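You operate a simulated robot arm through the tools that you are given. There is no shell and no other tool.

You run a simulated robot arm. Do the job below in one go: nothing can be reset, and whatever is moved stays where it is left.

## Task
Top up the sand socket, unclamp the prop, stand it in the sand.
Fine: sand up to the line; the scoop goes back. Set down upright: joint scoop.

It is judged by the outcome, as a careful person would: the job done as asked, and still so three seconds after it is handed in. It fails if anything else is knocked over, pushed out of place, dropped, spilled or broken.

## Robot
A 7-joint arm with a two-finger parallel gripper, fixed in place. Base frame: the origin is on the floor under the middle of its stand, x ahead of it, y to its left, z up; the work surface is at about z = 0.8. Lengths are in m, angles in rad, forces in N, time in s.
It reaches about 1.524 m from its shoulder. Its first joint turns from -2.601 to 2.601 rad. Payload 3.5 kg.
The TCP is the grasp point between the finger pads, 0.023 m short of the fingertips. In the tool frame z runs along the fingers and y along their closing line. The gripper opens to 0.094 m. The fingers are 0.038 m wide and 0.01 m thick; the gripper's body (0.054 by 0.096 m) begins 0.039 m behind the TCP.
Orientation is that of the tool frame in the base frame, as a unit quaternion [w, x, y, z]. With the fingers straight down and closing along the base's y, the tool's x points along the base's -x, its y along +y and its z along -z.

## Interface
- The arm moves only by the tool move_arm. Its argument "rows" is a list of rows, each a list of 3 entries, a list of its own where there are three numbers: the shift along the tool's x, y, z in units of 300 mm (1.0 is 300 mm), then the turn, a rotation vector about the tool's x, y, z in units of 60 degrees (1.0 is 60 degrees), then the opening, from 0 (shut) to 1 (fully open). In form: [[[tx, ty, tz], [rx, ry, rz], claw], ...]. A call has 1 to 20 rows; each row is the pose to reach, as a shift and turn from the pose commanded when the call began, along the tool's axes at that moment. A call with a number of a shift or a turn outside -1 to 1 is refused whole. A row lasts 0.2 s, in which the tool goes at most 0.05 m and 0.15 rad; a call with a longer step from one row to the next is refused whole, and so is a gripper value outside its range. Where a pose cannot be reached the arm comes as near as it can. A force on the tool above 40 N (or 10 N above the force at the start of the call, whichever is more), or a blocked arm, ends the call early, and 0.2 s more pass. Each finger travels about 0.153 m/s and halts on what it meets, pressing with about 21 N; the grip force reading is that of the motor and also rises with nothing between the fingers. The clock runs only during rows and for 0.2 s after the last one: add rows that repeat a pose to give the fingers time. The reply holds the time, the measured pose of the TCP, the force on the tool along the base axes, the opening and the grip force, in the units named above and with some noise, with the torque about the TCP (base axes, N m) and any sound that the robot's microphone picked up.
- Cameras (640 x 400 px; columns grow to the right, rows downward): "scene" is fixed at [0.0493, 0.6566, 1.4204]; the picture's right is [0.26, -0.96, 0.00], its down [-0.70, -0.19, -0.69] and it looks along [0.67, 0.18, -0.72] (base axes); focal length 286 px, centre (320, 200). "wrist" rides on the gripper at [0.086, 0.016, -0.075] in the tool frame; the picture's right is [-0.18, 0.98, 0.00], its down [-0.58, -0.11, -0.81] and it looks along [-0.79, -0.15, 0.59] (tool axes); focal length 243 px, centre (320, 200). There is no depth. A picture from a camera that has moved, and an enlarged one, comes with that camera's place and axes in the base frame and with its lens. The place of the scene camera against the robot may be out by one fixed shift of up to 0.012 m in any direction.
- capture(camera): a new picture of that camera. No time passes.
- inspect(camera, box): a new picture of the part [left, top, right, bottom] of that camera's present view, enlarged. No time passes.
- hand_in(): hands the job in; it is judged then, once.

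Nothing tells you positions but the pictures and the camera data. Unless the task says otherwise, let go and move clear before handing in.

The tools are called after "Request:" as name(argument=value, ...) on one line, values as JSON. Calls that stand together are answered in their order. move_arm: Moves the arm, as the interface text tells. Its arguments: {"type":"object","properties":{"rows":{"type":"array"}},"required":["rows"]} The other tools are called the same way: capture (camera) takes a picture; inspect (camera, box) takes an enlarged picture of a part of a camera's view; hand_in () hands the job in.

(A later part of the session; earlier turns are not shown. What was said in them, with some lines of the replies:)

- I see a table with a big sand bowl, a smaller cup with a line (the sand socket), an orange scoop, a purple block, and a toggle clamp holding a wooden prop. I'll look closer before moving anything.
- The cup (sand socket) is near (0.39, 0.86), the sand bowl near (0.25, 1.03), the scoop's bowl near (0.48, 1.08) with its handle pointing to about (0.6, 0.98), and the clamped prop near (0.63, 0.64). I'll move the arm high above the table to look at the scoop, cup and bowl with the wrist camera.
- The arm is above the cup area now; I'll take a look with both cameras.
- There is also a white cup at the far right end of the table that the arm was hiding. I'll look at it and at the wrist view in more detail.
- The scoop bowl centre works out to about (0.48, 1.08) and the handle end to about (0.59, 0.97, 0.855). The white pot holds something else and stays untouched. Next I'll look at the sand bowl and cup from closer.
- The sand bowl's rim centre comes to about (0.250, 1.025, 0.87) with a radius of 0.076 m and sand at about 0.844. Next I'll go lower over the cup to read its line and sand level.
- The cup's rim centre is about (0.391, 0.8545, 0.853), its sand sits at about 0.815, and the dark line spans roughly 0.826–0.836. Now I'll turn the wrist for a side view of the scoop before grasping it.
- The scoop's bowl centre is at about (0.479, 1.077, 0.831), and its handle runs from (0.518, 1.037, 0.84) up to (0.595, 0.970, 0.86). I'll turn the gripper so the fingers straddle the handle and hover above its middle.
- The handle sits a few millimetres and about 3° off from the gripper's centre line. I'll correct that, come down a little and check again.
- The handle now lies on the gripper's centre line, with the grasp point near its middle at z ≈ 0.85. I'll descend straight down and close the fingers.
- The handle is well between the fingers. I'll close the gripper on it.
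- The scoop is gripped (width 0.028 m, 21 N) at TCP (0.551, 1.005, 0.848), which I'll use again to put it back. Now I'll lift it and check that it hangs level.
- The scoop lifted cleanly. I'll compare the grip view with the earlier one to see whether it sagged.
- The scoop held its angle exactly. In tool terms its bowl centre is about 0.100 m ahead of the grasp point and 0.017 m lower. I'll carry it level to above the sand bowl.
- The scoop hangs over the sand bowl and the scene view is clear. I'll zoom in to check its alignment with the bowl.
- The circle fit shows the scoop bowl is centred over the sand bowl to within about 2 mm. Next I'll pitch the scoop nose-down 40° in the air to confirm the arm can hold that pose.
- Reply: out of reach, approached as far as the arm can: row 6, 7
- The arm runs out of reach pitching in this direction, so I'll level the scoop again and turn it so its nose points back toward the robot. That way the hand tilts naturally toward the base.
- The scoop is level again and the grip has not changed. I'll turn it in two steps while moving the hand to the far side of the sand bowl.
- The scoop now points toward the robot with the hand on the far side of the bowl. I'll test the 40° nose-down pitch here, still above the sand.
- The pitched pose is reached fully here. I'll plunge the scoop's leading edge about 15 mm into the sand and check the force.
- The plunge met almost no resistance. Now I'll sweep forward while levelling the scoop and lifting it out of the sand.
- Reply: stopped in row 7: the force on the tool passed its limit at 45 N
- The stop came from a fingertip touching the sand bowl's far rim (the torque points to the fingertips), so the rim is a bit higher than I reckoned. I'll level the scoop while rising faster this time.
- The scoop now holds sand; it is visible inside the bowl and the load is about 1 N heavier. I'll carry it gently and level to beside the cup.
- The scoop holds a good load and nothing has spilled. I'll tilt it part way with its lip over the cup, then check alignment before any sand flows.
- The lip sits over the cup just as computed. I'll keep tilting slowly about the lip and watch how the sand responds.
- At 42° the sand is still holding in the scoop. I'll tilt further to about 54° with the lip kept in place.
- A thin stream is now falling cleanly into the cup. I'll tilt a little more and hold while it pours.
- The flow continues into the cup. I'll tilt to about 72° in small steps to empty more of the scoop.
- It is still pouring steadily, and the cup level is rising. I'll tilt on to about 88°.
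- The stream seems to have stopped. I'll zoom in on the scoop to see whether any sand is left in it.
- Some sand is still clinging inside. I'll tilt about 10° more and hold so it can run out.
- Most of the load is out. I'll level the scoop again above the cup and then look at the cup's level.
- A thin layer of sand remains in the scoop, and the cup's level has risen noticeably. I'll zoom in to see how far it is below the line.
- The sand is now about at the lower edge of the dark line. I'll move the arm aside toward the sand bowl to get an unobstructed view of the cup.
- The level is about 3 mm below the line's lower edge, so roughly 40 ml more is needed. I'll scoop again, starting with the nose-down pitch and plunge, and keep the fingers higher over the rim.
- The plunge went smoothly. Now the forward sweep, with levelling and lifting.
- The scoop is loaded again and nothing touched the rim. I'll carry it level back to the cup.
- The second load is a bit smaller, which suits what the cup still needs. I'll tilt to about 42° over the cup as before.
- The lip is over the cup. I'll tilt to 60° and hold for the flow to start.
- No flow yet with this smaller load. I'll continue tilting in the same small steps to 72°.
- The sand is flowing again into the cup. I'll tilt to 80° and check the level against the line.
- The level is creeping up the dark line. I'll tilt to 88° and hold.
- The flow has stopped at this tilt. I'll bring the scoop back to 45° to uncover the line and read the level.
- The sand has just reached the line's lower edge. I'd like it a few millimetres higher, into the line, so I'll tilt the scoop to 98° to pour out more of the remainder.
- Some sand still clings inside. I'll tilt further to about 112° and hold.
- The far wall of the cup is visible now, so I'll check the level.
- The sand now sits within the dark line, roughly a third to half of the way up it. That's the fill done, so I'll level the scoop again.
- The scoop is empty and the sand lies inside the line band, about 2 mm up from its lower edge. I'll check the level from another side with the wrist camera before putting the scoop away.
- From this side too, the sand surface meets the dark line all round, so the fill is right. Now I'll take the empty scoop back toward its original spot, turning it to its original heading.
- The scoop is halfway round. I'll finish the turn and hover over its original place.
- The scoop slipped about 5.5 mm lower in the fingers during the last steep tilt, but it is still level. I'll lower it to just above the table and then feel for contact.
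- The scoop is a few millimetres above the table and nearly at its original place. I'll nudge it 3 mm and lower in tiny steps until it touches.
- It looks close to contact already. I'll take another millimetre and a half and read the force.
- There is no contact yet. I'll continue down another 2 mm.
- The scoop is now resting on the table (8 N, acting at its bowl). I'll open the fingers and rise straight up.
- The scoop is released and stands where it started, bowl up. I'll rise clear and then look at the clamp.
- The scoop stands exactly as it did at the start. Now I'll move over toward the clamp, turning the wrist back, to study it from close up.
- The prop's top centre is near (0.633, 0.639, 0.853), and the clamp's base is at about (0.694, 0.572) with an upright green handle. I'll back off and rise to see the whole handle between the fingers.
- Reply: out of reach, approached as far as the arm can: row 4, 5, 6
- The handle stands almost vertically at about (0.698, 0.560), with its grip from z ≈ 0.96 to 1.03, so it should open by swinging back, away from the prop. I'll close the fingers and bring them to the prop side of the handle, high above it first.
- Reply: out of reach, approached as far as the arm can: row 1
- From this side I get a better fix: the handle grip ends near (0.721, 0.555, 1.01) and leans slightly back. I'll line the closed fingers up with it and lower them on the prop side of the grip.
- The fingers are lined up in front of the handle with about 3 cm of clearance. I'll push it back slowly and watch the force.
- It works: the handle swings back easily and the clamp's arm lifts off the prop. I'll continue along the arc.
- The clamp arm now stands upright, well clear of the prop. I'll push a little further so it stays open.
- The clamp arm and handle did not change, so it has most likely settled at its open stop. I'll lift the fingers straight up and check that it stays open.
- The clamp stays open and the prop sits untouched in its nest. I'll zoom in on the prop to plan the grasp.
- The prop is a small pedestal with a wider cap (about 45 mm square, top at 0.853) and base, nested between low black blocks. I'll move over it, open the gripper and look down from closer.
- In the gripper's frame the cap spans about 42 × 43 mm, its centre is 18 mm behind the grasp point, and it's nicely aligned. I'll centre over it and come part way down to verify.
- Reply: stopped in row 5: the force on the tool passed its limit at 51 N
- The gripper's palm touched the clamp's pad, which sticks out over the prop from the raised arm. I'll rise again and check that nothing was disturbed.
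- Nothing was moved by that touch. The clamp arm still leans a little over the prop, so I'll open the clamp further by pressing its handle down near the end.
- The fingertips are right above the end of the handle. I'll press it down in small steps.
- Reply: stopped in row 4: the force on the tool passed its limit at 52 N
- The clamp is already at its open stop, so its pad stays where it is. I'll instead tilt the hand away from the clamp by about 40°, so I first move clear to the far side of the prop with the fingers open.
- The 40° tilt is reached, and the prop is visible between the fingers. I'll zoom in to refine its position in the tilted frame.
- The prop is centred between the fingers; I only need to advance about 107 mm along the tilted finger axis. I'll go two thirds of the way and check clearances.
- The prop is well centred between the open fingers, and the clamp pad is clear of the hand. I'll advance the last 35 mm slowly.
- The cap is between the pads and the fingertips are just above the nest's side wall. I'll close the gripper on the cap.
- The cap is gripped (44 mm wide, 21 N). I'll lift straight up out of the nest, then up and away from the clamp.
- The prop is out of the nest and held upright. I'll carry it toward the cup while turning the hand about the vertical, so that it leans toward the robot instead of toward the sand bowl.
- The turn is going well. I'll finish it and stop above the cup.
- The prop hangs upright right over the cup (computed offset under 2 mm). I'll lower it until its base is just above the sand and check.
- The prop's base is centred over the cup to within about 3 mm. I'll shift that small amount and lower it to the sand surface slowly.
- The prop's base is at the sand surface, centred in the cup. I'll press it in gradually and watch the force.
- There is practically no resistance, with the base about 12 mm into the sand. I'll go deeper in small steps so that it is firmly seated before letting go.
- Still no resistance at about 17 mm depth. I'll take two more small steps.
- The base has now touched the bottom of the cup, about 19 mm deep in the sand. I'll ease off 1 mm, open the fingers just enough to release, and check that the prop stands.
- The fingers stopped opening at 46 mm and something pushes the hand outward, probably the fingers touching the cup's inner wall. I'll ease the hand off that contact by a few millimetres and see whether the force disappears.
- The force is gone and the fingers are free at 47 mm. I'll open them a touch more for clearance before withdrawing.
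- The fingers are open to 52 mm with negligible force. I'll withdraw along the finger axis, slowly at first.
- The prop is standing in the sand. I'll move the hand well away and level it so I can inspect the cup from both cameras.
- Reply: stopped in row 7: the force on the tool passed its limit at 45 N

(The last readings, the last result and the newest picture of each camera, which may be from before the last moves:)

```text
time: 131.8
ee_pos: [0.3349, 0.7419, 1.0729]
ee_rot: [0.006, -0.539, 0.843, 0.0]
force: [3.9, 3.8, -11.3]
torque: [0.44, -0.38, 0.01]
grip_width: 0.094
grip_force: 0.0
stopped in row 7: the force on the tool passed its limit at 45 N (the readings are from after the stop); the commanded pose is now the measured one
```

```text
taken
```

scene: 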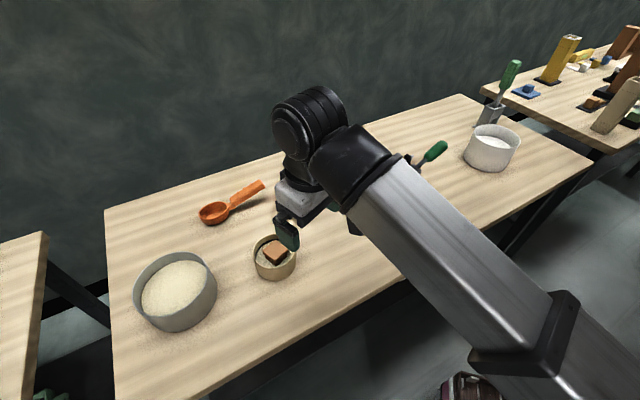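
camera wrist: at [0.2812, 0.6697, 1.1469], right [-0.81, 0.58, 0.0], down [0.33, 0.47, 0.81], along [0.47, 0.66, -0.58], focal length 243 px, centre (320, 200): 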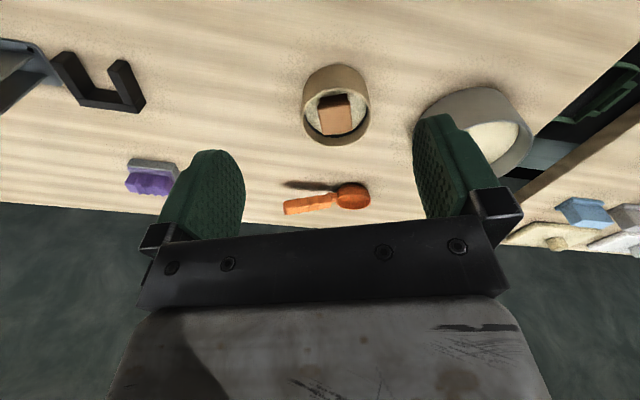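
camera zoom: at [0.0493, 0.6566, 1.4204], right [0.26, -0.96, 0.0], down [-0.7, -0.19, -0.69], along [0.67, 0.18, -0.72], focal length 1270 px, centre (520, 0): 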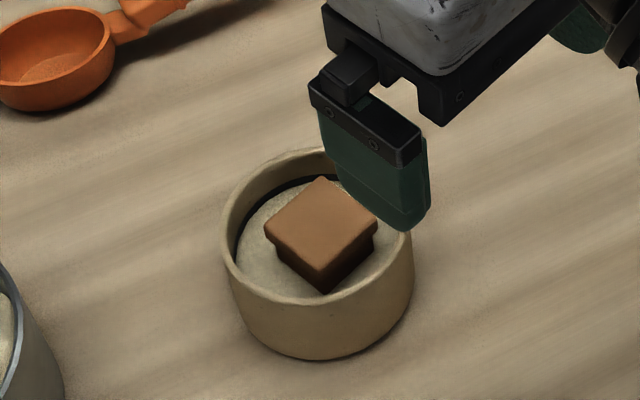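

The arm bumped against itself while folding (nothing on the table is near the hand). The prop looks upright in the cup; I'll zoom in to check its level and the sand.

Request:
inspect(camera="scene", box=[250, 225, 300, 275])

Request:
inspect(camera="wrist", box=[280, 50, 390, 160])

```text
8.00 times, centred on (275, 250) of scene
camera zoom: at [0.0493, 0.6566, 1.4204], right [0.26, -0.96, 0.0], down [-0.7, -0.19, -0.69], along [0.67, 0.18, -0.72], focal length 2285 px, centre (680, -200)
```

zoom: 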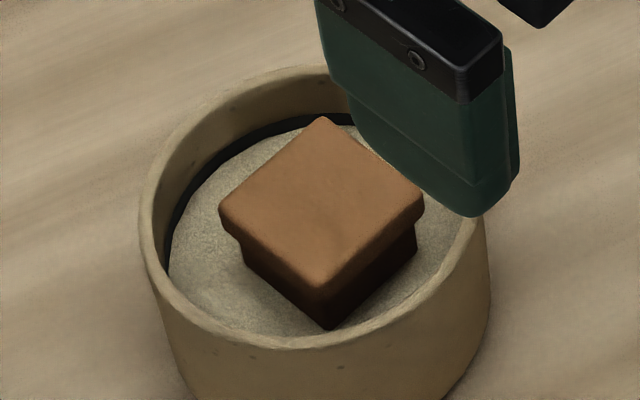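

```text
3.64 times, centred on (335, 105) of wrist
camera zoom: at [0.2812, 0.6697, 1.1469], right [-0.81, 0.58, 0.0], down [0.33, 0.47, 0.81], along [0.47, 0.66, -0.58], focal length 882 px, centre (266, 546)
```

zoom: 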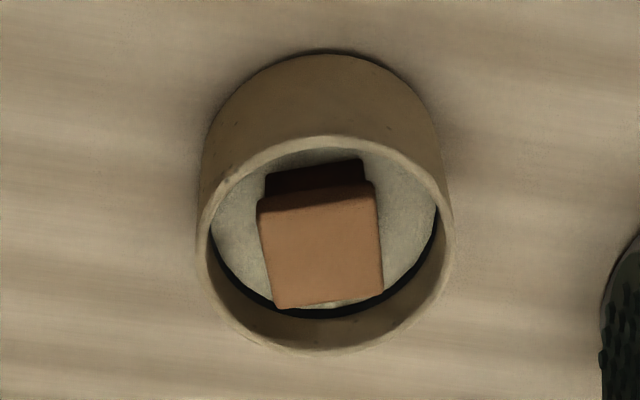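

The prop stands level in the sand, and the sand still meets the dark line. I'll move the hand outward to the right, away from the cup, to get a clear final view.

Request:
move_arm(rows=[[[-0.05, -0.06, 0], [0, 0, 0.08], 1], [[-0.1, -0.13, -0.02], [0, 0, 0.2], 1], [[-0.15, -0.21, -0.04], [0, 0, 0.33], 1], [[-0.2, -0.3, -0.06], [0, 0, 0.46], 1], [[-0.25, -0.39, -0.08], [0, 0, 0.59], 1], [[-0.29, -0.475, -0.1], [0, 0, 0.72], 1], [[-0.29, -0.475, -0.1], [0, 0, 0.72], 1]])

Request:
capture(camera="scene")

Request:
inspect(camera="scene", box=[240, 220, 310, 290])

```text
time: 133.3
ee_pos: [0.4986, 0.7623, 1.1041]
ee_rot: [0.004, -0.189, 0.982, 0.003]
force: [0.0, 0.4, -0.1]
torque: [-0.03, 0.0, -0.01]
grip_width: 0.0939
grip_force: 0.0
```

```text
taken
```

scene: 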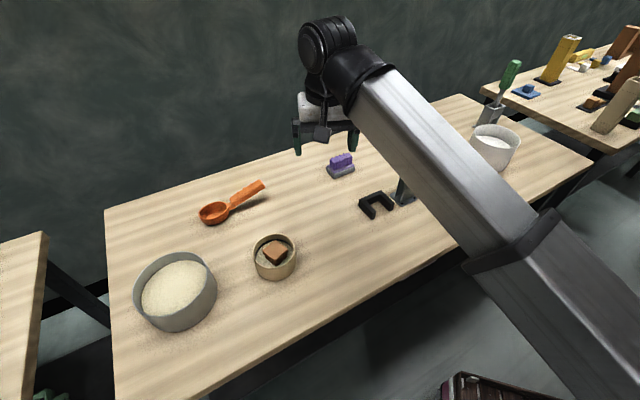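

```text
5.71 times, centred on (275, 255) of scene
camera zoom: at [0.0493, 0.6566, 1.4204], right [0.26, -0.96, 0.0], down [-0.7, -0.19, -0.69], along [0.67, 0.18, -0.72], focal length 1632 px, centre (577, -114)
```

zoom: 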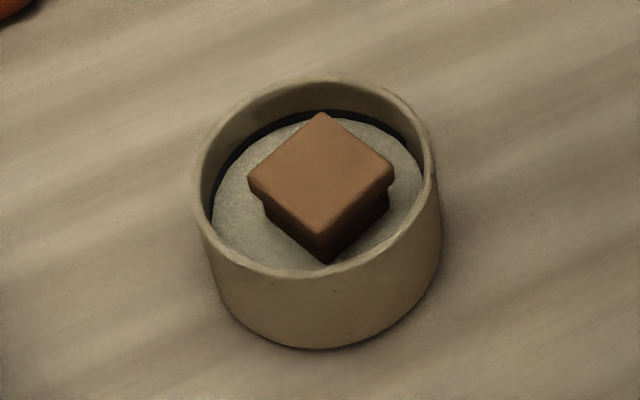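

The cup has not moved, the prop stands upright in its sand, the clamp is open, and the scoop and sand bowl look as at the start. I'll do one last close check of the scoop, bowl and table before handing in.

Request:
inspect(camera="scene", box=[120, 160, 320, 340])

Request:
inspect(camera="scene", box=[250, 225, 300, 260])

Request:
capture(camera="wrist")

```text
2.22 times, centred on (220, 250) of scene
camera zoom: at [0.0493, 0.6566, 1.4204], right [0.26, -0.96, 0.0], down [-0.7, -0.19, -0.69], along [0.67, 0.18, -0.72], focal length 635 px, centre (542, 89)
```

zoom: 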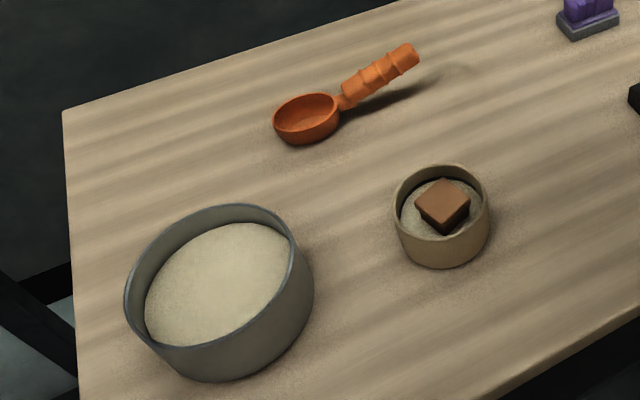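

```text
11.43 times, centred on (275, 242) of scene
camera zoom: at [0.0493, 0.6566, 1.4204], right [0.26, -0.96, 0.0], down [-0.7, -0.19, -0.69], along [0.67, 0.18, -0.72], focal length 3265 px, centre (834, -286)
```

zoom: 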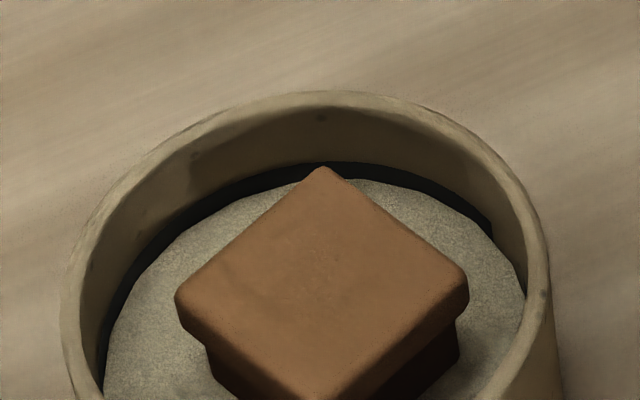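

```text
taken
camera wrist: at [0.4118, 0.7452, 1.1788], right [-0.2, 0.98, 0.01], down [0.57, 0.11, 0.81], along [0.8, 0.16, -0.58], focal length 243 px, centre (320, 200)
```

wrist: 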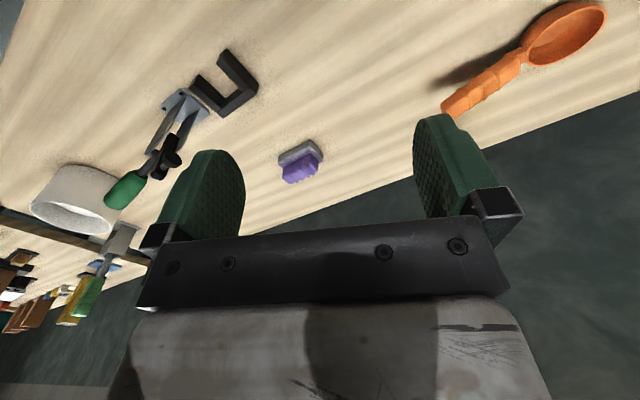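

Everything checks out: the sand sits within the line, the prop stands upright in it, the clamp is open, and the scoop is back in place bowl-up. The hand is empty and clear, so I'm handing the job in.

Request:
hand_in()

```text
The job is handed in.
```

The job is handed in. The sand socket is topped up, and the prop is unclamped and standing upright in the sand. The scoop is back in its original place, bowl up.

- **Sand level:** the sand reaches about 2 mm up into the dark line, which is roughly 8 mm tall. I saw no spilled sand.
- **Prop:** it stands upright near the centre of the cup, about 19 mm deep in the sand. It stayed put after I let go.
- **Clamp:** I left it open, with its handle pushed back to its stop.
- **Contacts on the way:** the gripper touched the sand bowl's rim, the clamp's pad and the inside of the cup. It also pressed on the clamp handle at its stop. Nothing had moved when I checked afterwards.

The gripper is open, empty and clear of everything on the table.
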